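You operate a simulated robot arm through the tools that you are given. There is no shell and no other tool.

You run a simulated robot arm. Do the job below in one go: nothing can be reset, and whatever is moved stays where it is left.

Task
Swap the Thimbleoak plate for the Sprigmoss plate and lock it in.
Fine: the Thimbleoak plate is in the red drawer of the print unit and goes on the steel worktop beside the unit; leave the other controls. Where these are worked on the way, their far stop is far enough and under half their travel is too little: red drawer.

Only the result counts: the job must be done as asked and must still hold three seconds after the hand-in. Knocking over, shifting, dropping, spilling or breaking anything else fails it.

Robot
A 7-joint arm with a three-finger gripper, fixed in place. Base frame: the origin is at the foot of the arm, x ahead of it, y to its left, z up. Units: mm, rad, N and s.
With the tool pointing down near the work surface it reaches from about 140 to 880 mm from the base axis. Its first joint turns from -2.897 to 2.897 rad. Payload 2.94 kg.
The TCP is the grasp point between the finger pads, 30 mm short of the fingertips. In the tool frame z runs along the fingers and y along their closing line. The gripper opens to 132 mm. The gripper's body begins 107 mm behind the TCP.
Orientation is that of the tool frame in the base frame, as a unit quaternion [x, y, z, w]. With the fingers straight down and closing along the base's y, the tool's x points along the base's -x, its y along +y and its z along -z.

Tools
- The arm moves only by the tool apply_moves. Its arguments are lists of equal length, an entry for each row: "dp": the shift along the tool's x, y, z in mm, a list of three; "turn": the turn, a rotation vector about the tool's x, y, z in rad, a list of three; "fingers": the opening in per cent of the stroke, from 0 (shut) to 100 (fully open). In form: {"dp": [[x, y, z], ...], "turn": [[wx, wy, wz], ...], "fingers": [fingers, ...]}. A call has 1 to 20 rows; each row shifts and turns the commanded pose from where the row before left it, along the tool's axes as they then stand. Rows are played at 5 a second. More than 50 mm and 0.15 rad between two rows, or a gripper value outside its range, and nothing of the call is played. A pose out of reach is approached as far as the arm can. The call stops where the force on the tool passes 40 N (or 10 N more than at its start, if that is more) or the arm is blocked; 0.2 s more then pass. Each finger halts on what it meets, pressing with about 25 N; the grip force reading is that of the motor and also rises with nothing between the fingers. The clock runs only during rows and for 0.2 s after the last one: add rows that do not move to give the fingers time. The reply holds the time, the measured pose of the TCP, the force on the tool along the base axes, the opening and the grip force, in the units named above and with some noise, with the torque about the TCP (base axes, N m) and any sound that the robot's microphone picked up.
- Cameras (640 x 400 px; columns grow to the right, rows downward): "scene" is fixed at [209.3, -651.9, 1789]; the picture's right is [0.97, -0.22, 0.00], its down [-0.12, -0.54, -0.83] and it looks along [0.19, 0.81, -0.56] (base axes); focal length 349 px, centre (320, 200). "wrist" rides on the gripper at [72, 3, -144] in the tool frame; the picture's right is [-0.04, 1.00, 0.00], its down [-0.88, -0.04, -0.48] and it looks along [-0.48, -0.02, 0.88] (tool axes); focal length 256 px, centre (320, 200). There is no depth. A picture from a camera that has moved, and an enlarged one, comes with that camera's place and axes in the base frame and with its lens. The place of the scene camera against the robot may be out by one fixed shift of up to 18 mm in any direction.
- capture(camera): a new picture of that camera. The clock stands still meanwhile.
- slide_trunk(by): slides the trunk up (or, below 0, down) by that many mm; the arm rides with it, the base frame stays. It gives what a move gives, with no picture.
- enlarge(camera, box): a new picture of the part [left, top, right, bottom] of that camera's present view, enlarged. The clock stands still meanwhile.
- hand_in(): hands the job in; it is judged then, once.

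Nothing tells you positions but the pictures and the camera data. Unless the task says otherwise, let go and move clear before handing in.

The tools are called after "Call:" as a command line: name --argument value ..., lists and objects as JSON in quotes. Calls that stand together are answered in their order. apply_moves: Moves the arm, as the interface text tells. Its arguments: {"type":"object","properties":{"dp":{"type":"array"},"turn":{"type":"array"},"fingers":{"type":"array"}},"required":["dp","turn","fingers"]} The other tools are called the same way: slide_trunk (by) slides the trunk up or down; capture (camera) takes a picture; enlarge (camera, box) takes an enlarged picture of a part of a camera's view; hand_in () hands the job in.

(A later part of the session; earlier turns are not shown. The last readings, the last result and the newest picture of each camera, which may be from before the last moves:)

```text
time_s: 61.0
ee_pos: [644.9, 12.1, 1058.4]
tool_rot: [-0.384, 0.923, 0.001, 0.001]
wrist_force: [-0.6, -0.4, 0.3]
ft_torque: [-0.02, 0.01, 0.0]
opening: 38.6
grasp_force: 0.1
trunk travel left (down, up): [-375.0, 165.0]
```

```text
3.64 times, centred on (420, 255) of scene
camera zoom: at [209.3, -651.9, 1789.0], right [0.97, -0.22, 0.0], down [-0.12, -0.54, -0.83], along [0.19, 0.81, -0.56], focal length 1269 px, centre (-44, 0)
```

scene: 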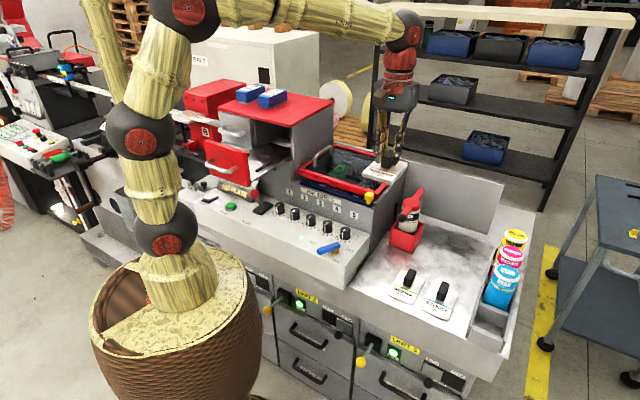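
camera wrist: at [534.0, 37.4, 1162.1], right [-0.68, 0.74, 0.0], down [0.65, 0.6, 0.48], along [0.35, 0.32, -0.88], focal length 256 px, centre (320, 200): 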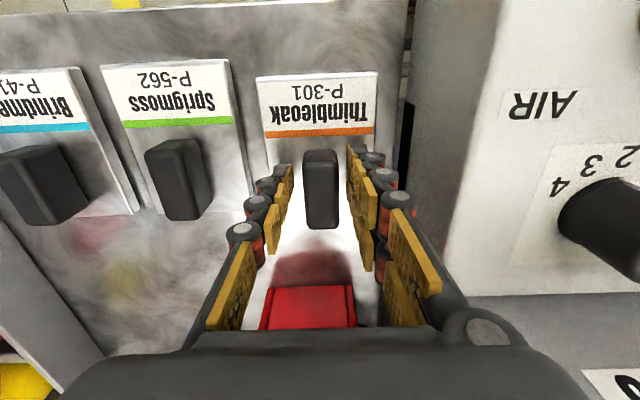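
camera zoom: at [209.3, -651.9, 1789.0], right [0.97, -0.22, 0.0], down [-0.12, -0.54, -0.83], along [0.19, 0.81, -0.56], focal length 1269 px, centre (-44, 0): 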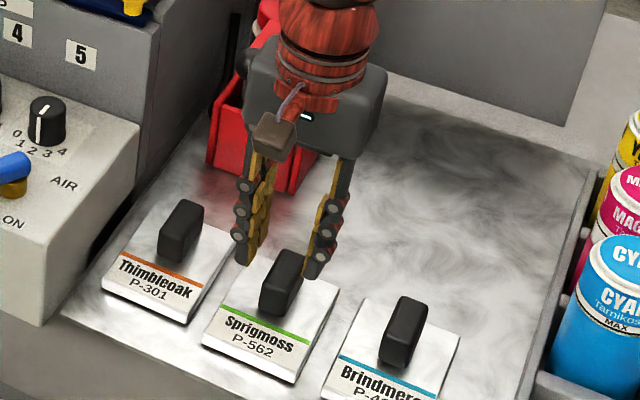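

Call:
apply_moves --dp '[[0, 0, 15], [0, 0, 15], [0, 0, 10], [0, 0, 0]]' --turn '[[0, 0, 0], [0, 0, 0], [0, 0, 0], [0, 0, 0]]' --fingers '[29, 29, 29, 29]'

Call:
enlarge --camera "wrist" --box '[220, 80, 420, 230]'

```text
time_s: 62.0
ee_pos: [645.6, 13.5, 1016.8]
tool_rot: [-0.384, 0.924, -0.001, 0.0]
wrist_force: [0.5, -0.8, -0.1]
ft_torque: [0.0, 0.0, 0.02]
opening: 38.5
grasp_force: 0.1
trunk travel left (down, up): [-375.0, 165.0]
```

```text
2.67 times, centred on (320, 155) of wrist
camera zoom: at [592.7, -36.5, 1161.8], right [-0.68, 0.74, 0.0], down [0.65, 0.6, 0.48], along [0.35, 0.32, -0.88], focal length 683 px, centre (320, 320)
```

zoom: 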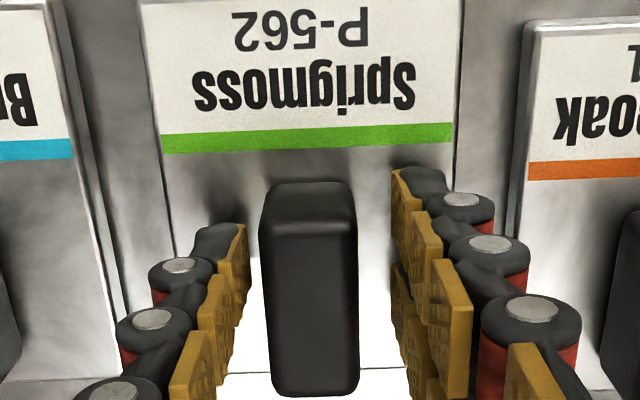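

The grip relation nearly matches the reference from Thimbleoak; I'll raise 3.5 mm and shift 1 mm to match it, then close.

Call:
apply_moves --dp '[[1, 0, -3.5], [0, 0, 0], [0, 0, 0], [0, 0, 0], [0, 0, 0], [0, 0, 0]]' --turn '[[0, 0, 0], [0, 0, 0], [0, 0, 0], [0, 0, 0], [0, 0, 0], [0, 0, 0]]' --fingers '[29, 29, 0, 0, 0, 0]'

Call:
enlarge --camera "wrist" --box '[220, 80, 420, 230]'

```text
time_s: 63.4
ee_pos: [644.6, 12.3, 1021.9]
tool_rot: [-0.384, 0.924, 0.001, 0.001]
wrist_force: [0.3, -0.1, 1.4]
ft_torque: [0.01, -0.02, 0.03]
opening: 23.5
grasp_force: 25.1
trunk travel left (down, up): [-375.0, 165.0]
```

```text
2.67 times, centred on (320, 155) of wrist
camera zoom: at [591.7, -38.0, 1165.2], right [-0.68, 0.74, 0.0], down [0.65, 0.6, 0.48], along [0.35, 0.32, -0.88], focal length 683 px, centre (320, 320)
```

zoom: 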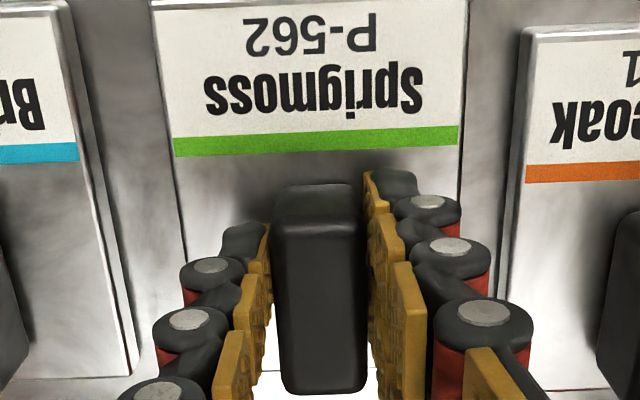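

Gripped at 23.5 mm, with the plate about 2 mm further back in the grip than Thimbleoak was, which I'll allow for. Lifting straight up.

Call:
apply_moves --dp '[[0, 0, -5], [0, 0, -10], [0, 0, -20], [0, 0, -25], [0, 0, 0]]' --turn '[[0, 0, 0], [0, 0, 0], [0, 0, 0], [0, 0, 0], [0, 0, 0]]' --fingers '[0, 0, 0, 0, 0]'

Call:
enlarge --camera "scene" --box '[350, 180, 490, 310]'

Call:
enlarge --camera "wrist" --box '[220, 80, 420, 230]'

```text
time_s: 64.6
ee_pos: [647.1, 13.6, 1080.7]
tool_rot: [-0.383, 0.924, 0.001, 0.0]
wrist_force: [0.9, 0.3, -2.9]
ft_torque: [0.03, -0.06, -0.01]
opening: 23.6
grasp_force: 24.5
trunk travel left (down, up): [-375.0, 165.0]
```

```text
3.08 times, centred on (420, 245) of scene
camera zoom: at [209.3, -651.9, 1789.0], right [0.97, -0.22, 0.0], down [-0.12, -0.54, -0.83], along [0.19, 0.81, -0.56], focal length 1074 px, centre (12, 62)
```

zoom: 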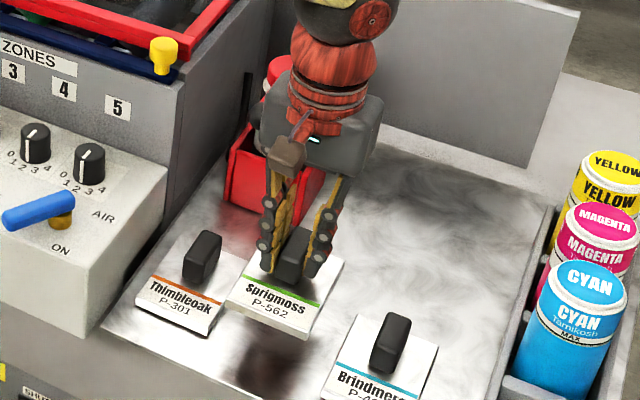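

```text
2.67 times, centred on (320, 155) of wrist
camera zoom: at [593.3, -36.0, 1223.6], right [-0.68, 0.74, 0.0], down [0.65, 0.6, 0.48], along [0.35, 0.32, -0.88], focal length 683 px, centre (320, 320)
```

zoom: 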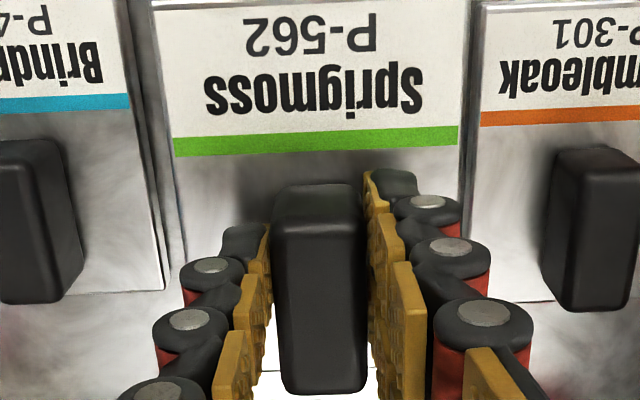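

Lifted cleanly. Now up to carrying height and across to above the open drawer.

Call:
apply_moves --dp '[[0, 0, -45], [0, 0, -46], [0, 0, -46], [0, 0, -46], [0, 0, -46], [0, 0, -46], [0, 0, -45], [0, 0, 0]]' --turn '[[0, 0, 0], [0, 0, 0], [0, 0, 0], [0, 0, 0], [0, 0, 0], [0, 0, 0], [0, 0, 0], [0, 0, 0]]' --fingers '[0, 0, 0, 0, 0, 0, 0, 0]'

Call:
apply_moves --dp '[[1.4, 35, 0], [1.4, 44, 0], [1.4, 44, 0], [1.4, 44, 0], [1.4, 44, 0], [1.4, 44, 0], [1.4, 44, 0], [1.4, 44, 0], [1.4, 44, 0], [1.4, 44, 0], [1.4, 44, 0], [1.4, 44, 0], [1.2, 40, 0], [0, 0, 0], [0, 0, 0]]' --turn '[[0, 0, 0], [0, 0, 0], [0, 0, 0], [0, 0, 0], [0, 0, 0], [0, 0, 0], [0, 0, 0], [0, 0, 0], [0, 0, 0], [0, 0, 0], [0, 0, 0], [0, 0, 0], [0, 0, 0], [0, 0, 0], [0, 0, 0]]' --fingers '[0, 0, 0, 0, 0, 0, 0, 0, 0, 0, 0, 0, 0, 0, 0]'

Call:
capture --camera "wrist"

Call:
enlarge --camera "scene" --box '[180, 60, 340, 190]'

```text
time_s: 66.4
ee_pos: [642.5, 11.1, 1403.5]
tool_rot: [-0.384, 0.923, 0.001, 0.0]
wrist_force: [1.8, -0.6, -2.8]
ft_torque: [0.02, 0.02, 0.02]
opening: 23.8
grasp_force: 24.9
trunk travel left (down, up): [-375.0, 165.0]
```

```text
time_s: 69.6
ee_pos: [236.5, 393.1, 1400.4]
tool_rot: [-0.384, 0.923, -0.001, 0.0]
wrist_force: [-0.4, 0.6, -2.8]
ft_torque: [0.03, 0.01, -0.01]
opening: 23.7
grasp_force: 25.3
trunk travel left (down, up): [-375.0, 165.0]
```

```text
taken
camera wrist: at [183.8, 343.4, 1543.4], right [-0.68, 0.74, 0.0], down [0.65, 0.6, 0.48], along [0.35, 0.32, -0.88], focal length 256 px, centre (320, 200)
```

wrist: 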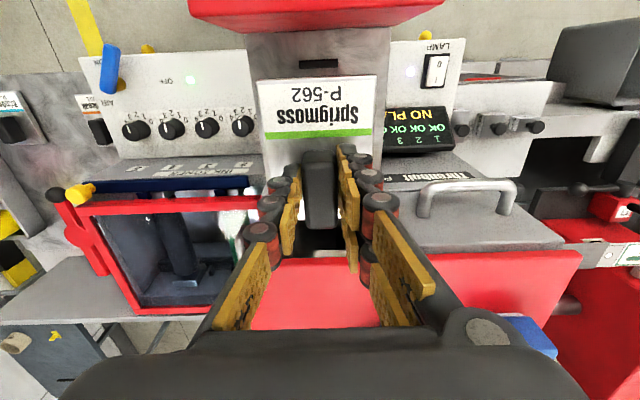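

```text
3.08 times, centred on (260, 125) of scene
camera zoom: at [209.3, -651.9, 1789.0], right [0.97, -0.22, 0.0], down [-0.12, -0.54, -0.83], along [0.19, 0.81, -0.56], focal length 1074 px, centre (505, 431)
```

zoom: 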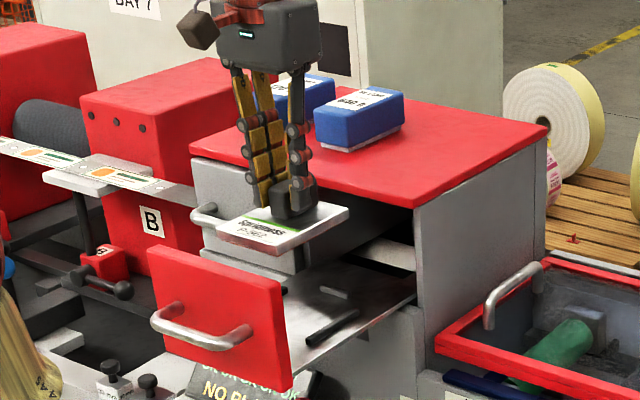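

Call:
apply_moves --dp '[[-3.9, 0, 20], [0, 0, 22], [0, 0, 20], [0, 0, 0], [0, 0, 0]]' --turn '[[0, 0, 0], [0, 0, 0], [0, 0, 0], [0, 0, 0], [0, 0, 0]]' --fingers '[0, 0, 0, 0, 0]'

Call:
enlarge --camera "wrist" --box '[220, 80, 420, 230]'

Call:
enlarge --camera "wrist" --box '[220, 0, 420, 150]'

Call:
enlarge --camera "scene" --box '[200, 90, 320, 180]'

```text
time_s: 70.8
ee_pos: [238.9, 396.7, 1338.3]
tool_rot: [-0.385, 0.923, 0.001, 0.0]
wrist_force: [1.2, 0.4, -2.8]
ft_torque: [0.02, -0.01, 0.01]
opening: 23.9
grasp_force: 24.6
trunk travel left (down, up): [-375.0, 165.0]
```

```text
2.67 times, centred on (320, 155) of wrist
camera zoom: at [185.9, 346.8, 1481.8], right [-0.68, 0.74, 0.0], down [0.65, 0.6, 0.48], along [0.35, 0.32, -0.88], focal length 683 px, centre (320, 320)
```

zoom: 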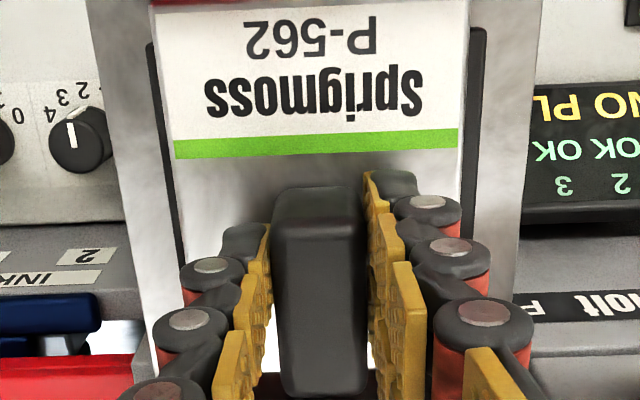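

```text
2.67 times, centred on (320, 75) of wrist
camera zoom: at [185.9, 346.8, 1481.8], right [-0.68, 0.74, 0.0], down [0.65, 0.6, 0.48], along [0.35, 0.32, -0.88], focal length 683 px, centre (320, 533)
```

zoom: 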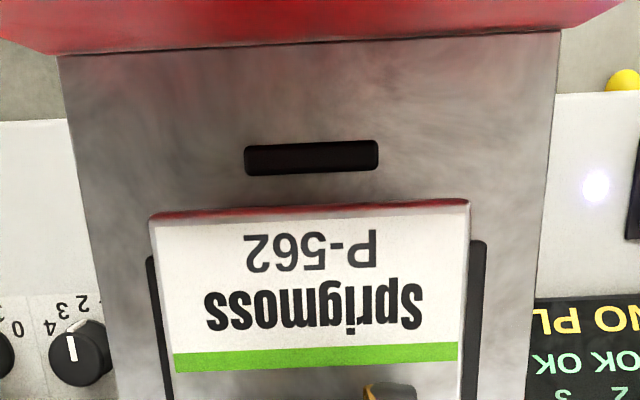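

```text
4.44 times, centred on (260, 135) of scene
camera zoom: at [209.3, -651.9, 1789.0], right [0.97, -0.22, 0.0], down [-0.12, -0.54, -0.83], along [0.19, 0.81, -0.56], focal length 1551 px, centre (587, 489)
```

zoom: 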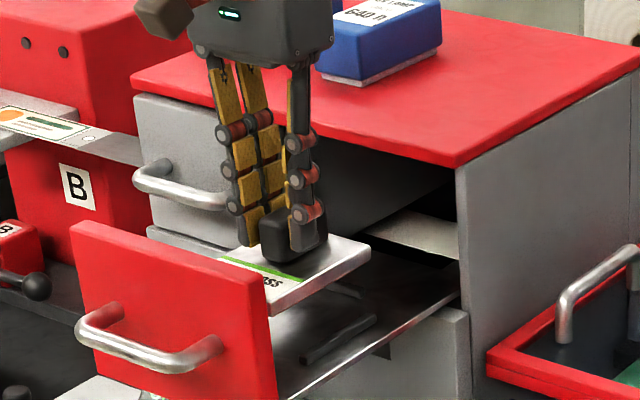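

The plate is centred over the ridges to within a millimetre or two, with about 4–5 mm of play on each side. I'll lower it the rest of the way in small steps.

Call:
apply_moves --dp '[[0, 0, 10], [0, 0, 10], [0, 0, 8], [0, 0, 0]]' --turn '[[0, 0, 0], [0, 0, 0], [0, 0, 0], [0, 0, 0]]' --fingers '[0, 0, 0, 0]'

Call:
enlarge --camera "wrist" --box '[220, 0, 420, 150]'

Call:
enlarge --camera "scene" --box '[200, 90, 320, 180]'

```text
time_s: 71.8
ee_pos: [238.8, 396.2, 1310.4]
tool_rot: [-0.384, 0.923, -0.001, 0.001]
wrist_force: [0.1, -0.6, -3.1]
ft_torque: [0.0, 0.01, -0.03]
opening: 23.8
grasp_force: 24.8
trunk travel left (down, up): [-375.0, 165.0]
```

```text
2.67 times, centred on (320, 75) of wrist
camera zoom: at [185.8, 348.2, 1453.8], right [-0.68, 0.74, 0.0], down [0.65, 0.6, 0.48], along [0.35, 0.32, -0.88], focal length 683 px, centre (320, 533)
```

zoom: 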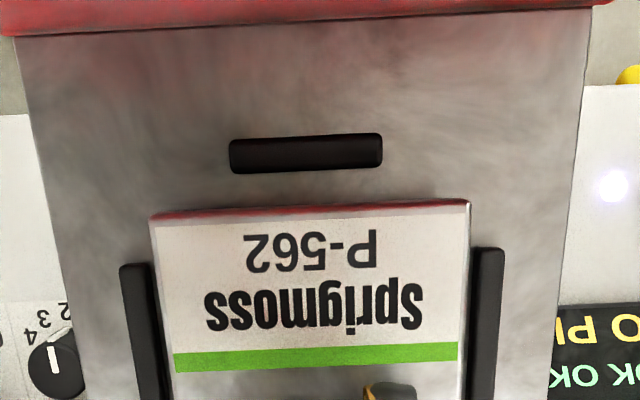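

```text
4.44 times, centred on (260, 135) of scene
camera zoom: at [209.3, -651.9, 1789.0], right [0.97, -0.22, 0.0], down [-0.12, -0.54, -0.83], along [0.19, 0.81, -0.56], focal length 1551 px, centre (587, 489)
```

zoom: 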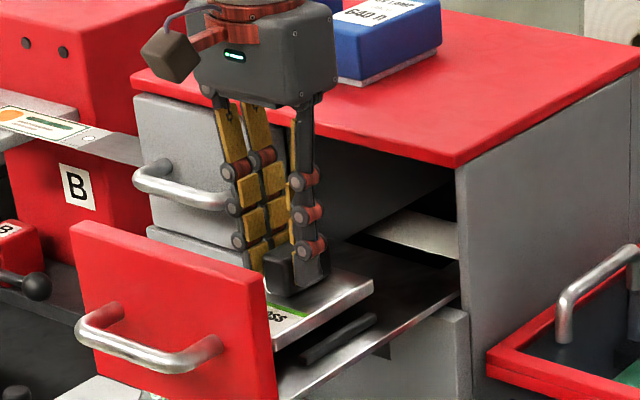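

Call:
apply_moves --dp '[[0, 0, 4], [0, 0, 3], [0, 0, 2], [0, 0, 0]]' --turn '[[0, 0, 0], [0, 0, 0], [0, 0, 0], [0, 0, 0]]' --fingers '[0, 0, 0, 0]'

Call:
enlarge --camera "wrist" --box '[220, 0, 420, 150]'

```text
time_s: 72.8
ee_pos: [237.9, 396.3, 1303.6]
tool_rot: [-0.384, 0.923, -0.001, 0.0]
wrist_force: [0.3, 0.0, -2.3]
ft_torque: [0.01, -0.01, 0.01]
opening: 23.6
grasp_force: 25.5
trunk travel left (down, up): [-375.0, 165.0]
```

```text
2.67 times, centred on (320, 75) of wrist
camera zoom: at [185.6, 347.4, 1445.8], right [-0.68, 0.74, 0.0], down [0.65, 0.6, 0.48], along [0.35, 0.32, -0.88], focal length 683 px, centre (320, 533)
```

zoom: 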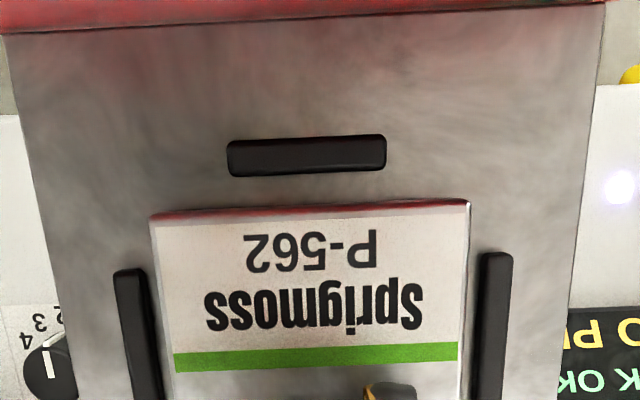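

Call:
apply_moves --dp '[[0, 0, 2], [0, 0, 2], [0, 0, 0]]' --turn '[[0, 0, 0], [0, 0, 0], [0, 0, 0]]' --fingers '[0, 0, 0]'

```text
time_s: 73.6
ee_pos: [239.3, 396.8, 1298.1]
tool_rot: [-0.384, 0.923, 0.0, 0.001]
wrist_force: [-0.6, 0.8, 7.6]
ft_torque: [-0.44, 0.43, -0.05]
opening: 23.7
grasp_force: 24.7
trunk travel left (down, up): [-375.0, 165.0]
```

Call:
apply_moves --dp '[[0, 0, 1.5], [0, 0, 0]]' --turn '[[0, 0, 0], [0, 0, 0]]' --fingers '[0, 0]'

Call:
enlarge --camera "wrist" --box '[220, 0, 420, 150]'

Call:
enlarge --camera "scene" --box '[200, 90, 320, 180]'

```text
time_s: 74.2
ee_pos: [238.7, 395.1, 1298.5]
tool_rot: [-0.383, 0.924, 0.001, 0.002]
wrist_force: [-0.3, -0.2, 21.0]
ft_torque: [-0.36, 0.32, -0.01]
opening: 23.4
grasp_force: 25.2
trunk travel left (down, up): [-375.0, 165.0]
```

```text
2.67 times, centred on (320, 75) of wrist
camera zoom: at [185.6, 346.4, 1441.9], right [-0.68, 0.74, 0.0], down [0.65, 0.59, 0.48], along [0.35, 0.32, -0.88], focal length 683 px, centre (320, 533)
```

zoom: 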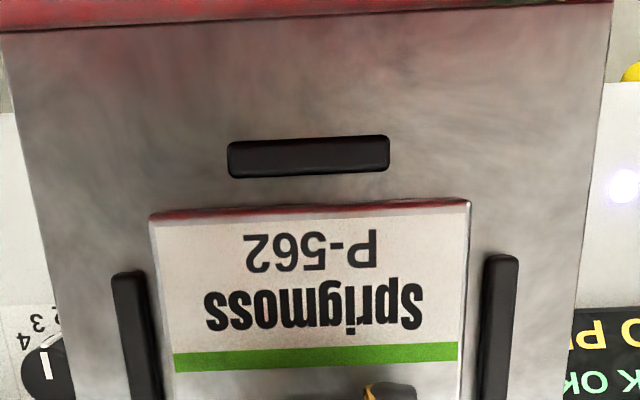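

```text
4.44 times, centred on (260, 135) of scene
camera zoom: at [209.3, -651.9, 1789.0], right [0.97, -0.22, 0.0], down [-0.12, -0.54, -0.83], along [0.19, 0.81, -0.56], focal length 1551 px, centre (587, 489)
```

zoom: 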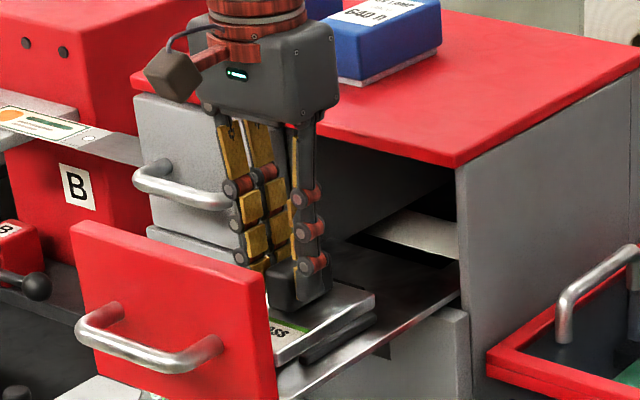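

The plate is down flat at the same spot Thimbleoak had. I'll ease the pressure, release and rise to inspect.

Call:
apply_moves --dp '[[0, 0, -2], [0, 0, 0], [0, 0, 0], [0, 0, 0], [0, 0, -15], [0, 0, -30], [0, 0, -40], [0, 0, 0]]' --turn '[[0, 0, 0], [0, 0, 0], [0, 0, 0], [0, 0, 0], [0, 0, 0], [0, 0, 0], [0, 0, 0], [0, 0, 0]]' --fingers '[0, 29, 29, 29, 29, 29, 29, 29]'

Call:
capture --camera "wrist"

Call:
enlarge --camera "wrist" --box '[220, 40, 420, 190]'

Call:
enlarge --camera "scene" --box '[200, 90, 320, 180]'

```text
time_s: 76.0
ee_pos: [239.4, 397.4, 1381.9]
tool_rot: [-0.383, 0.924, -0.001, 0.0]
wrist_force: [-0.5, 0.2, 0.7]
ft_torque: [0.01, 0.0, 0.03]
opening: 38.3
grasp_force: 0.2
trunk travel left (down, up): [-375.0, 165.0]
```

```text
taken
camera wrist: at [187.1, 348.3, 1524.8], right [-0.68, 0.74, 0.0], down [0.65, 0.6, 0.48], along [0.35, 0.32, -0.88], focal length 256 px, centre (320, 200)
```

wrist: 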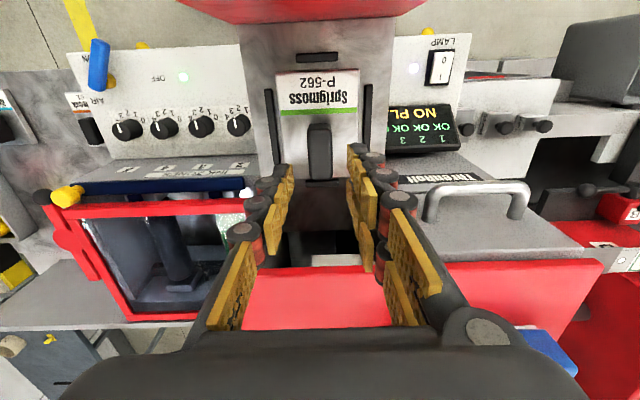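

```text
2.67 times, centred on (320, 115) of wrist
camera zoom: at [187.1, 348.3, 1524.8], right [-0.68, 0.74, 0.0], down [0.65, 0.6, 0.48], along [0.35, 0.32, -0.88], focal length 683 px, centre (320, 427)
```

zoom: 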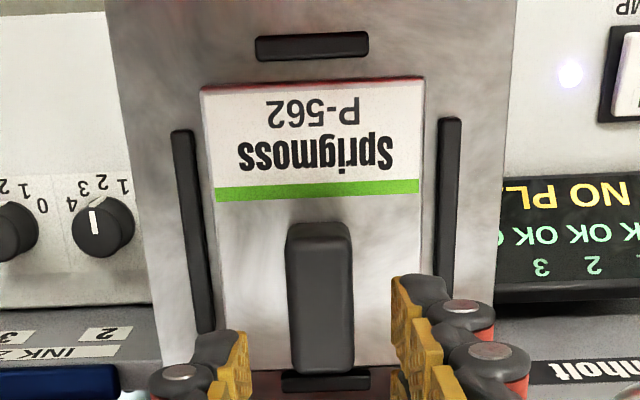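

```text
4.44 times, centred on (260, 135) of scene
camera zoom: at [209.3, -651.9, 1789.0], right [0.97, -0.22, 0.0], down [-0.12, -0.54, -0.83], along [0.19, 0.81, -0.56], focal length 1551 px, centre (587, 489)
```

zoom: 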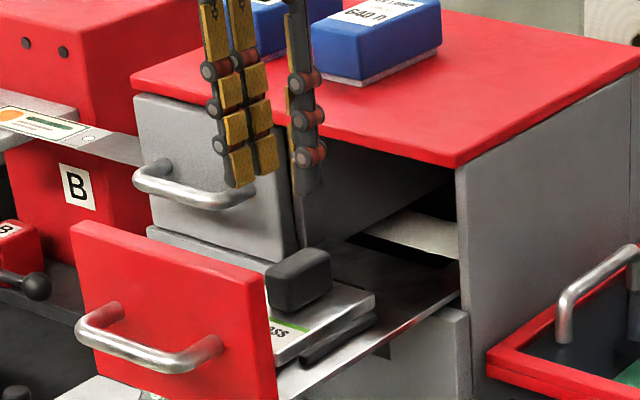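

Sprigmoss sits between the ridges just as Thimbleoak did. Next I'll close the fingers, go in front of the drawer's bar, and push the drawer shut.

Call:
apply_moves --dp '[[0, 0, -40], [40, 0, 0], [40, 0, 0], [40, 0, 0], [40, 0, 0], [35, 0, 0], [0, 0, 0]]' --turn '[[0, 0, 0], [0, 0, 0], [0, 0, 0], [0, 0, 0], [0, 0, 0], [0, 0, 0], [0, 0, 0]]' --fingers '[29, 10, 0, 0, 0, 0, 0]'

Call:
capture --camera "wrist"

Call:
enlarge --camera "scene" --box '[160, 40, 320, 180]'

```text
time_s: 77.6
ee_pos: [99.9, 255.8, 1422.4]
tool_rot: [-0.384, 0.923, 0.0, 0.001]
wrist_force: [-0.1, 0.7, 0.5]
ft_torque: [-0.04, -0.02, 0.01]
opening: 0.0
grasp_force: 25.2
trunk travel left (down, up): [-375.0, 165.0]
```

```text
taken
camera wrist: at [48.1, 206.3, 1566.2], right [-0.68, 0.74, 0.0], down [0.65, 0.6, 0.48], along [0.35, 0.32, -0.88], focal length 256 px, centre (320, 200)
```

wrist: 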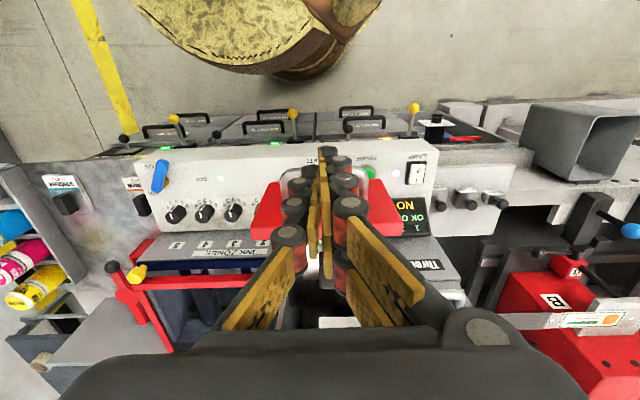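

```text
2.86 times, centred on (240, 110) of scene
camera zoom: at [209.3, -651.9, 1789.0], right [0.97, -0.22, 0.0], down [-0.12, -0.54, -0.83], along [0.19, 0.81, -0.56], focal length 997 px, centre (549, 457)
```

zoom: 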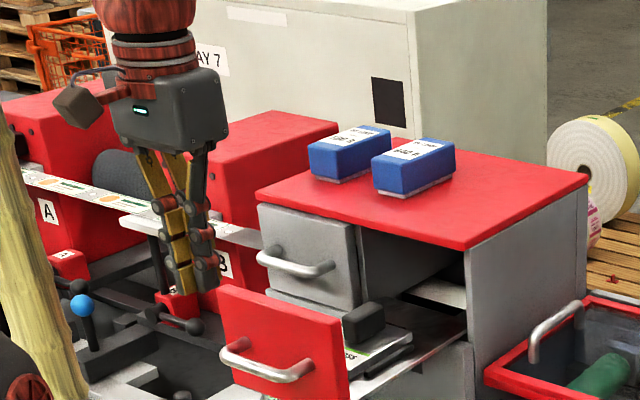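

Call:
enlarge --camera "wrist" --box '[220, 120, 440, 280]'

```text
2.50 times, centred on (330, 200) of wrist
camera zoom: at [48.1, 206.3, 1566.2], right [-0.68, 0.74, 0.0], down [0.65, 0.6, 0.48], along [0.35, 0.32, -0.88], focal length 640 px, centre (295, 200)
```

zoom: 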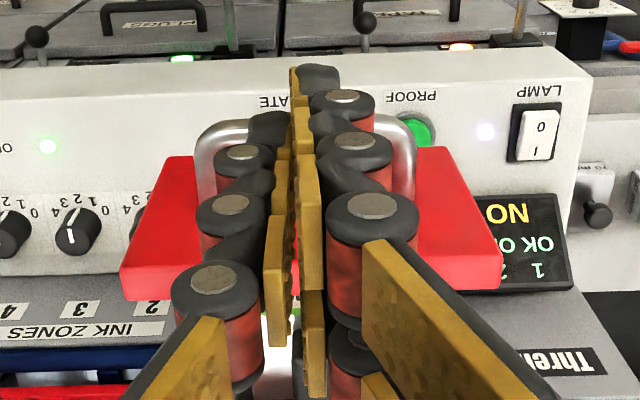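

Call:
apply_moves --dp '[[0, 0, 30], [0, 0, 30], [0, 0, 30], [0, 0, 21], [0, 0, 0]]' --turn '[[0, 0, 0], [0, 0, 0], [0, 0, 0], [0, 0, 0], [0, 0, 0]]' --fingers '[0, 0, 0, 0, 0]'

Call:
enlarge --camera "scene" --box '[160, 60, 320, 200]'

```text
time_s: 78.8
ee_pos: [104.0, 256.5, 1314.5]
tool_rot: [-0.383, 0.924, 0.0, 0.001]
wrist_force: [-0.1, 0.1, -0.6]
ft_torque: [0.0, 0.02, 0.0]
opening: 0.0
grasp_force: 25.3
trunk travel left (down, up): [-375.0, 165.0]
```

```text
2.86 times, centred on (240, 130) of scene
camera zoom: at [209.3, -651.9, 1789.0], right [0.97, -0.22, 0.0], down [-0.12, -0.54, -0.83], along [0.19, 0.81, -0.56], focal length 997 px, centre (549, 400)
```

zoom: 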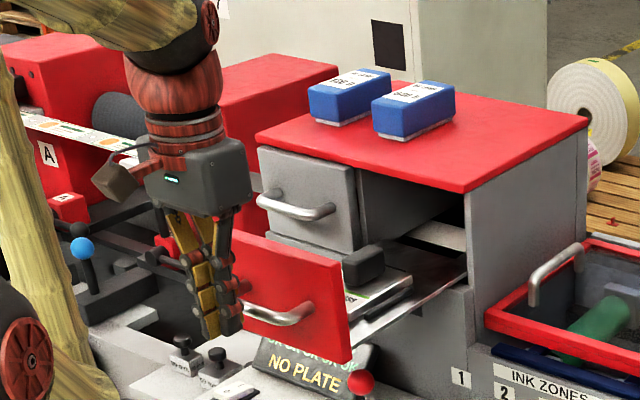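

The fingers are in front of the bar. Pushing the drawer in.

Call:
apply_moves --dp '[[-8, 0, 0], [-8, 0, 0], [-12, 0, 0], [-14, 0, 0], [-14, 0, 0], [-14, 0, 0], [-14, 0, 0], [-14, 0, 0], [-14, 0, 0], [-14, 0, 0], [-14, 0, 0], [-14, 0, 0], [-14, 0, 0], [0, 0, 0]]' --turn '[[0, 0, 0], [0, 0, 0], [0, 0, 0], [0, 0, 0], [0, 0, 0], [0, 0, 0], [0, 0, 0], [0, 0, 0], [0, 0, 0], [0, 0, 0], [0, 0, 0], [0, 0, 0], [0, 0, 0], [0, 0, 0]]' --fingers '[0, 0, 0, 0, 0, 0, 0, 0, 0, 0, 0, 0, 0, 0]'

Call:
enlarge --camera "scene" --box '[180, 60, 340, 200]'

Call:
capture --camera "wrist"

```text
time_s: 81.8
ee_pos: [219.7, 377.9, 1314.1]
tool_rot: [-0.384, 0.923, 0.0, 0.001]
wrist_force: [0.2, -0.9, -0.4]
ft_torque: [0.04, -0.02, 0.0]
opening: 0.0
grasp_force: 24.4
trunk travel left (down, up): [-375.0, 165.0]
```

```text
2.86 times, centred on (260, 130) of scene
camera zoom: at [209.3, -651.9, 1789.0], right [0.97, -0.22, 0.0], down [-0.12, -0.54, -0.83], along [0.19, 0.81, -0.56], focal length 997 px, centre (491, 400)
```

zoom: 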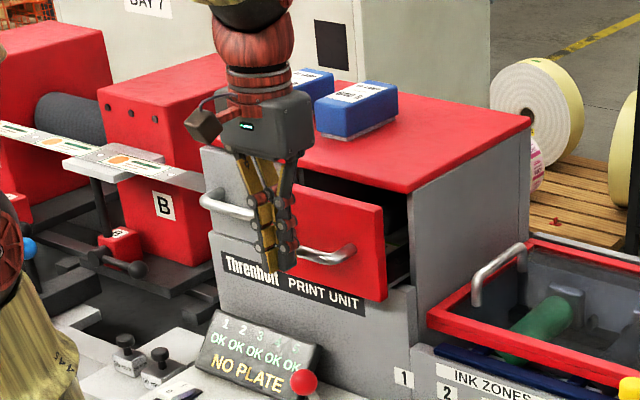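

```text
taken
camera wrist: at [167.1, 328.5, 1457.0], right [-0.68, 0.74, 0.0], down [0.65, 0.59, 0.48], along [0.35, 0.32, -0.88], focal length 256 px, centre (320, 200)
```

wrist: 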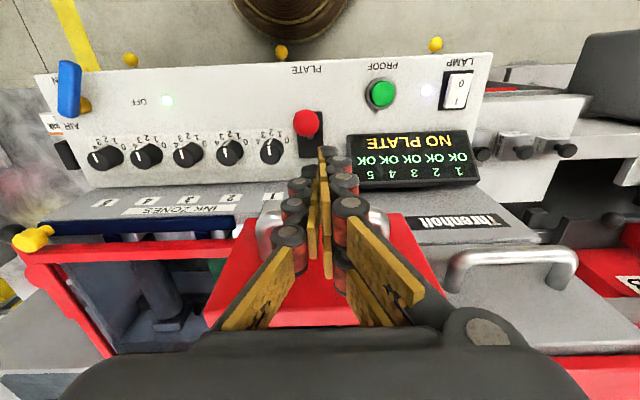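

Call:
apply_moves --dp '[[-12, 0, 0], [-12, 0, 0], [-10, 0, 0], [-6, 0, 0], [-4, 0, 0], [0, 0, 0]]' --turn '[[0, 0, 0], [0, 0, 0], [0, 0, 0], [0, 0, 0], [0, 0, 0], [0, 0, 0]]' --fingers '[0, 0, 0, 0, 0, 0]'

Call:
enlarge --camera "scene" --box '[180, 60, 340, 200]'

```text
time_s: 83.2
ee_pos: [252.7, 408.3, 1313.3]
tool_rot: [-0.384, 0.923, 0.0, 0.001]
wrist_force: [-1.4, 0.1, 0.3]
ft_torque: [-0.02, -0.02, 0.01]
opening: 0.0
grasp_force: 25.1
trunk travel left (down, up): [-375.0, 165.0]
```

```text
2.86 times, centred on (260, 130) of scene
camera zoom: at [209.3, -651.9, 1789.0], right [0.97, -0.22, 0.0], down [-0.12, -0.54, -0.83], along [0.19, 0.81, -0.56], focal length 997 px, centre (491, 400)
```

zoom: 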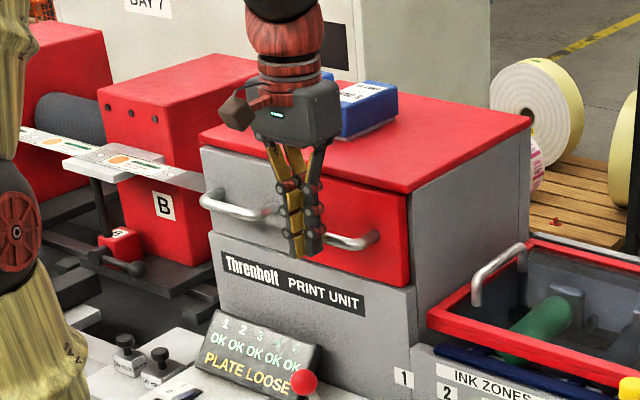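

The display changed from "NO PLATE" to "PLATE LOOSE", so the new plate is sensed. I'll push the last bit home.

Call:
apply_moves --dp '[[-3, 0, 0], [-3, 0, 0], [-2, 0, 0], [0, 0, 0]]' --turn '[[0, 0, 0], [0, 0, 0], [0, 0, 0], [0, 0, 0]]' --fingers '[0, 0, 0, 0]'

Call:
capture --camera "wrist"

```text
time_s: 84.2
ee_pos: [252.5, 408.4, 1314.1]
tool_rot: [-0.383, 0.924, 0.0, 0.0]
wrist_force: [-24.7, -25.4, 0.7]
ft_torque: [-0.4, 0.51, 0.17]
opening: 0.0
grasp_force: 25.2
trunk travel left (down, up): [-375.0, 165.0]
```

```text
taken
camera wrist: at [199.9, 360.3, 1457.3], right [-0.68, 0.74, 0.0], down [0.65, 0.6, 0.47], along [0.35, 0.32, -0.88], focal length 256 px, centre (320, 200)
```

wrist: 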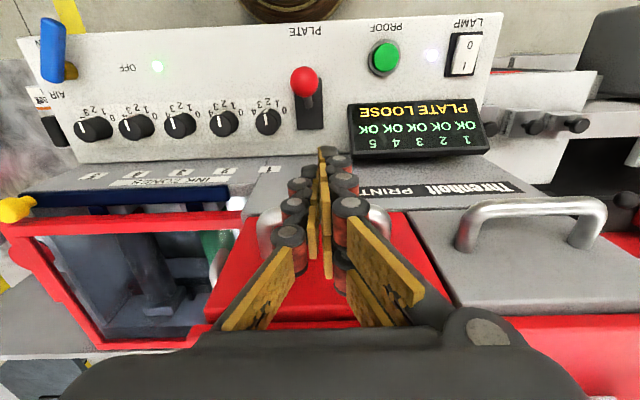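

The drawer is home against its stop. I'll back away, rise and tilt the tool for the lever again.

Call:
apply_moves --dp '[[10, 0, 0], [30, 0, 0], [30, 0, -25], [25, 0, -40], [0, 0, -45], [0, 0, 0], [0, 0, 0], [0, 0, 0], [0, 0, 0], [0, 0, 0]]' --turn '[[0, 0, 0], [0, 0, 0], [0, 0, 0], [0, 0, 0], [0, 0, 0], [0, -0.131, 0], [0, -0.131, 0], [0, -0.131, 0], [0, -0.131, 0], [0, 0, 0]]' --fingers '[0, 0, 0, 10, 36, 36, 36, 36, 36, 36]'

Call:
capture --camera "wrist"

Call:
enlarge --camera "scene" --box '[180, 60, 340, 200]'

```text
time_s: 86.4
ee_pos: [188.1, 347.6, 1423.7]
tool_rot: [-0.369, 0.892, 0.098, 0.241]
wrist_force: [0.1, -0.1, 0.6]
ft_torque: [0.01, -0.01, 0.0]
opening: 47.7
grasp_force: 0.1
trunk travel left (down, up): [-375.0, 165.0]
```

```text
taken
camera wrist: at [92.6, 254.5, 1511.1], right [-0.68, 0.73, 0.02], down [0.39, 0.34, 0.85], along [0.62, 0.59, -0.52], focal length 256 px, centre (320, 200)
```

wrist: 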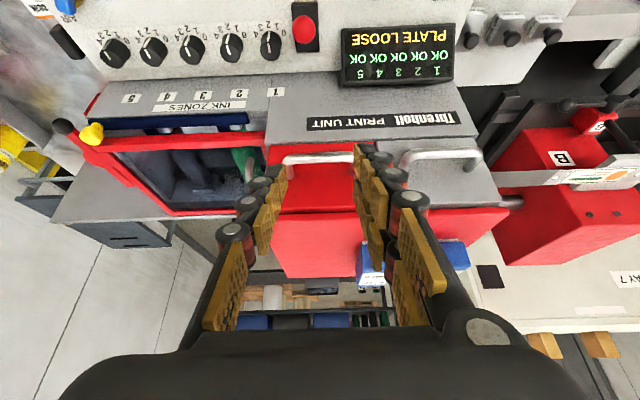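

```text
2.86 times, centred on (260, 130) of scene
camera zoom: at [209.3, -651.9, 1789.0], right [0.97, -0.22, 0.0], down [-0.12, -0.54, -0.83], along [0.19, 0.81, -0.56], focal length 997 px, centre (491, 400)
```

zoom: 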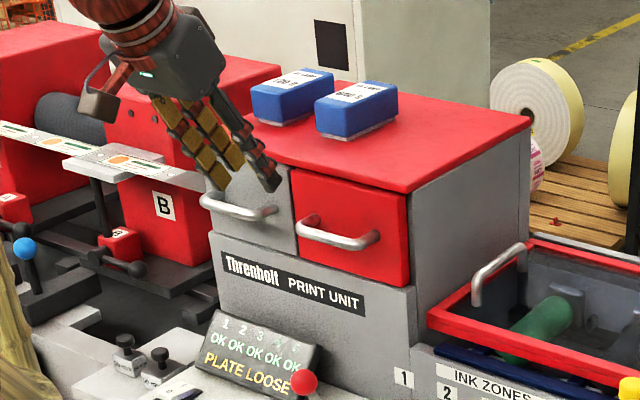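

The drawer is closed flush and the lever ball is at about a=-95, b=413, z=1150. I'll move to the standoff in front of it.

Call:
apply_moves --dp '[[21.3, -3.6, 30], [21.3, -3.6, 30], [21.3, -3.6, 30], [21.3, -3.5, 30], [21.2, -3.5, 30], [0, 0, 0]]' --turn '[[0, 0, 0], [0, 0, 0], [0, 0, 0], [0, 0, 0], [0, 0, 0], [0, 0, 0]]' --fingers '[36, 36, 36, 36, 36, 36]'

Call:
capture --camera "wrist"

```text
time_s: 87.8
ee_pos: [186.1, 323.3, 1242.5]
tool_rot: [-0.37, 0.892, 0.099, 0.24]
wrist_force: [-0.5, -0.5, -0.2]
ft_torque: [0.01, 0.02, 0.03]
opening: 47.7
grasp_force: 0.1
trunk travel left (down, up): [-375.0, 165.0]
```

```text
taken
camera wrist: at [89.5, 229.5, 1330.4], right [-0.68, 0.73, 0.02], down [0.4, 0.34, 0.85], along [0.62, 0.59, -0.52], focal length 256 px, centre (320, 200)
```

wrist: 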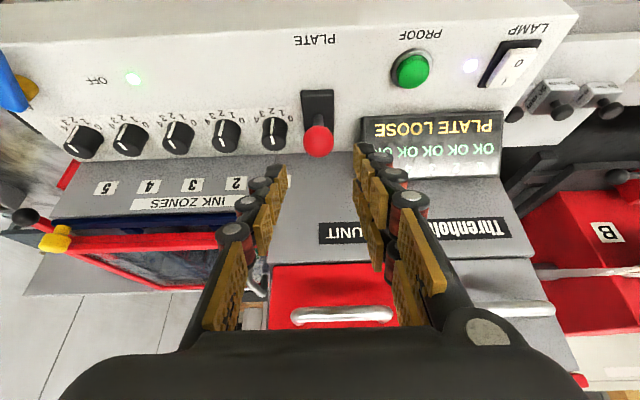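

Call:
enlarge --camera "wrist" --box '[260, 80, 380, 180]'

Call:
enlarge --camera "scene" --box '[220, 160, 300, 220]'

```text
4.00 times, centred on (320, 130) of wrist
camera zoom: at [89.5, 229.5, 1330.4], right [-0.68, 0.73, 0.02], down [0.4, 0.34, 0.85], along [0.62, 0.59, -0.52], focal length 1024 px, centre (320, 480)
```

zoom: 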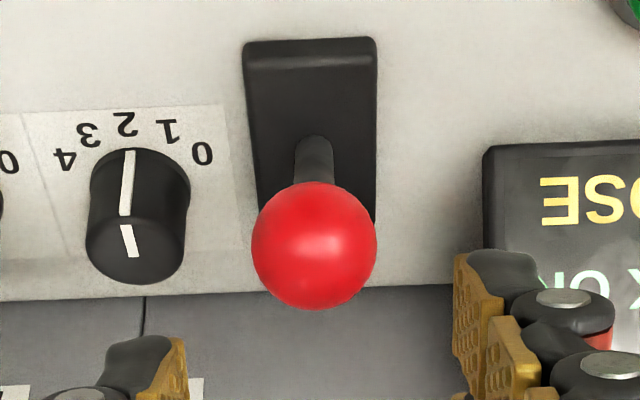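

```text
6.67 times, centred on (260, 190) of scene
camera zoom: at [209.3, -651.9, 1789.0], right [0.97, -0.22, 0.0], down [-0.12, -0.54, -0.83], along [0.19, 0.81, -0.56], focal length 2327 px, centre (720, 267)
```

zoom: 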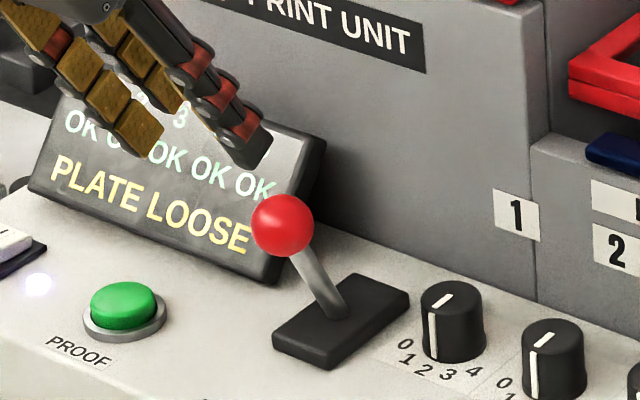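

Call:
apply_moves --dp '[[3.5, -2, 20], [0, 0, 20], [0, 0, 20], [0, 0, 20], [0, 0, 18.7], [0, 0, 0]]' --turn '[[0, 0, 0], [0, 0, 0], [0, 0, 0], [0, 0, 0], [0, 0, 0], [0, 0, 0]]' --fingers '[36, 36, 36, 36, 36, 36]'

Call:
capture --camera "wrist"

```text
time_s: 89.2
ee_pos: [222.8, 350.7, 1152.5]
tool_rot: [-0.37, 0.892, 0.098, 0.24]
wrist_force: [-1.1, 0.1, -0.2]
ft_torque: [0.0, 0.02, -0.03]
opening: 47.5
grasp_force: 0.1
trunk travel left (down, up): [-375.0, 165.0]
```

```text
taken
camera wrist: at [127.4, 258.5, 1240.9], right [-0.68, 0.73, 0.02], down [0.39, 0.34, 0.85], along [0.62, 0.59, -0.52], focal length 256 px, centre (320, 200)
```

wrist: 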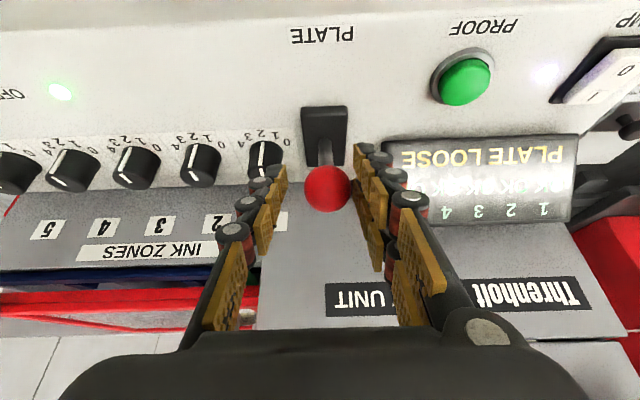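

Call:
apply_moves --dp '[[0, 4, 1], [0, 0, 0], [0, 0, 0], [0, 0, 0], [0, 0, 0]]' --turn '[[0, 0, 0], [0, 0, 0], [0, 0, 0], [0, 0, 0], [0, 0, 0]]' --fingers '[36, 12, 12, 12, 12]'

Call:
capture --camera "wrist"

```text
time_s: 90.4
ee_pos: [222.2, 356.7, 1153.2]
tool_rot: [-0.37, 0.892, 0.099, 0.24]
wrist_force: [-2.9, 4.2, -0.7]
ft_torque: [0.1, -0.08, 0.09]
opening: 30.2
grasp_force: 43.2
trunk travel left (down, up): [-375.0, 165.0]
```

```text
taken
camera wrist: at [124.6, 262.4, 1240.2], right [-0.68, 0.73, 0.02], down [0.39, 0.34, 0.85], along [0.62, 0.59, -0.52], focal length 256 px, centre (320, 200)
```

wrist: 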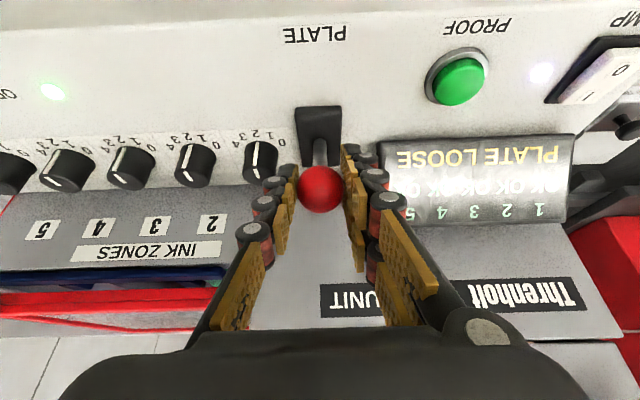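

Gripped. Pushing the lever back along its arc to lock.

Call:
apply_moves --dp '[[-8.42, 0, 1.42], [-7.97, 0, 2.2], [-7.62, 0, 2.8], [-7.22, 0, 3.49], [-6.92, 0, 4.01], [-6.47, 0, 4.79], [-6.17, 0, 5.31], [-5.72, 0, 6.09], [0, 0, 0]]' --turn '[[0, 0, 0], [0, 0, 0], [0, 0, 0], [0, 0, 0], [0, 0, 0], [0, 0, 0], [0, 0, 0], [0, 0, 0], [0, 0, 0]]' --fingers '[12, 12, 12, 12, 12, 12, 12, 12, 12]'

Call:
capture --camera "wrist"

```text
time_s: 92.4
ee_pos: [266.6, 401.7, 1156.4]
tool_rot: [-0.37, 0.891, 0.1, 0.241]
wrist_force: [-6.7, -4.3, 4.5]
ft_torque: [-0.61, 0.62, -0.02]
opening: 29.7
grasp_force: 45.2
trunk travel left (down, up): [-375.0, 165.0]
```

```text
taken
camera wrist: at [170.2, 308.0, 1244.0], right [-0.68, 0.73, 0.02], down [0.39, 0.34, 0.85], along [0.62, 0.59, -0.52], focal length 256 px, centre (320, 200)
```

wrist: 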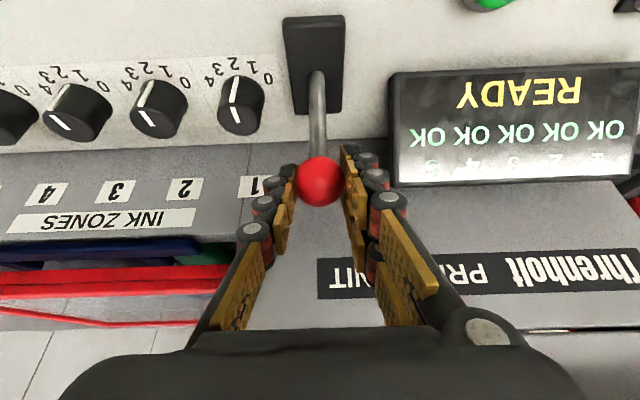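

The display reads "READY". I'll press the lever the last few millimetres to its stop.

Call:
apply_moves --dp '[[-3.37, 0, 4.15], [-2.5, 0, 2.5], [0, 0, 0]]' --turn '[[0, 0, 0], [0, 0, 0], [0, 0, 0]]' --fingers '[12, 12, 12]'

Call:
capture --camera "wrist"

```text
time_s: 93.2
ee_pos: [273.7, 407.7, 1150.9]
tool_rot: [-0.37, 0.892, 0.099, 0.239]
wrist_force: [-5.9, -3.5, -3.8]
ft_torque: [-0.35, 0.36, 0.02]
opening: 30.8
grasp_force: 44.9
trunk travel left (down, up): [-375.0, 165.0]
```

```text
taken
camera wrist: at [176.3, 314.4, 1239.0], right [-0.68, 0.73, 0.02], down [0.4, 0.34, 0.85], along [0.62, 0.59, -0.52], focal length 256 px, centre (320, 200)
```

wrist: 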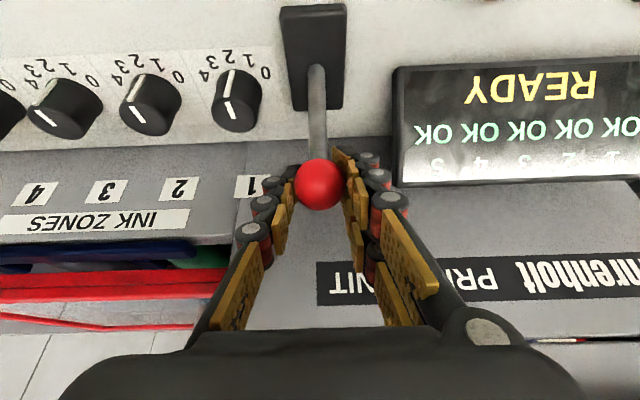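

Call:
apply_moves --dp '[[-3, 0, 2.5], [-2, 0, 1.5], [0, 0, 0]]' --turn '[[0, 0, 0], [0, 0, 0], [0, 0, 0]]' --fingers '[12, 12, 12]'

Call:
enlarge --camera "wrist" --box '[240, 0, 400, 220]'

```text
time_s: 94.0
ee_pos: [276.4, 410.5, 1148.4]
tool_rot: [-0.37, 0.893, 0.096, 0.238]
wrist_force: [-13.3, -8.5, -22.3]
ft_torque: [-0.37, 0.41, -0.06]
opening: 30.3
grasp_force: 45.3
trunk travel left (down, up): [-375.0, 165.0]
```

```text
1.82 times, centred on (320, 110) of wrist
camera zoom: at [179.6, 318.0, 1237.1], right [-0.68, 0.73, 0.02], down [0.4, 0.35, 0.85], along [0.62, 0.59, -0.53], focal length 465 px, centre (320, 364)
```

zoom: 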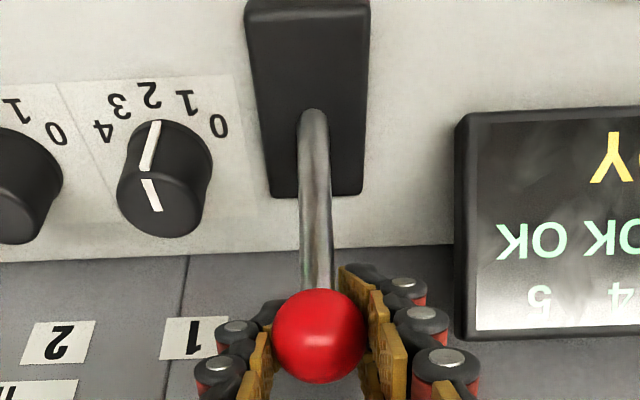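

The force rises at the stop, so the lever is fully home. I'll open and back out along the tool axis, then check everything.

Call:
apply_moves --dp '[[0, 0, 0], [0, 0, 0], [0, 0, 0], [2, 0, -25], [3, 0, -35], [3, 0, -40], [0, 0, 0]]' --turn '[[0, 0, 0], [0, 0, 0], [0, 0, 0], [0, 0, 0], [0, 0, 0], [0, 0, 0], [0, 0, 0]]' --fingers '[35, 35, 35, 35, 35, 35, 35]'

Call:
capture --camera "wrist"

Call:
capture --camera "scene"

```text
time_s: 95.6
ee_pos: [234.9, 372.4, 1236.0]
tool_rot: [-0.37, 0.892, 0.099, 0.241]
wrist_force: [-0.7, 0.5, 0.3]
ft_torque: [-0.02, -0.01, 0.03]
opening: 46.4
grasp_force: 0.0
trunk travel left (down, up): [-375.0, 165.0]
```

```text
taken
camera wrist: at [138.5, 278.2, 1323.2], right [-0.68, 0.73, 0.02], down [0.4, 0.34, 0.85], along [0.62, 0.59, -0.52], focal length 256 px, centre (320, 200)
```

wrist: 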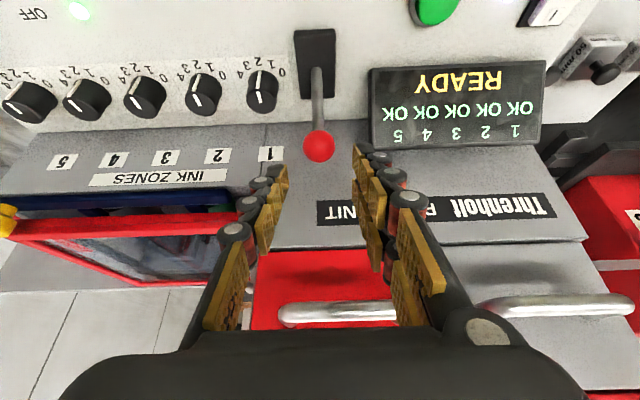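

```text
taken
```

scene: 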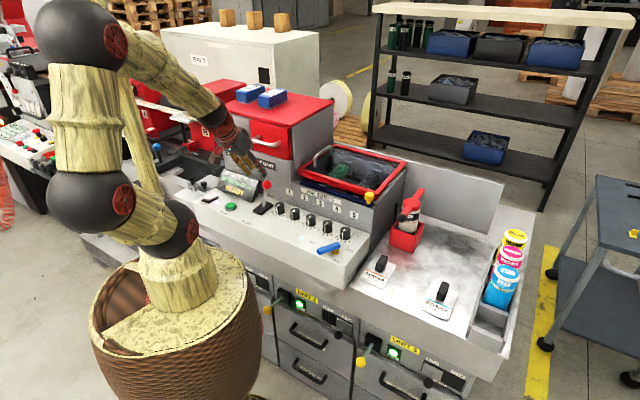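

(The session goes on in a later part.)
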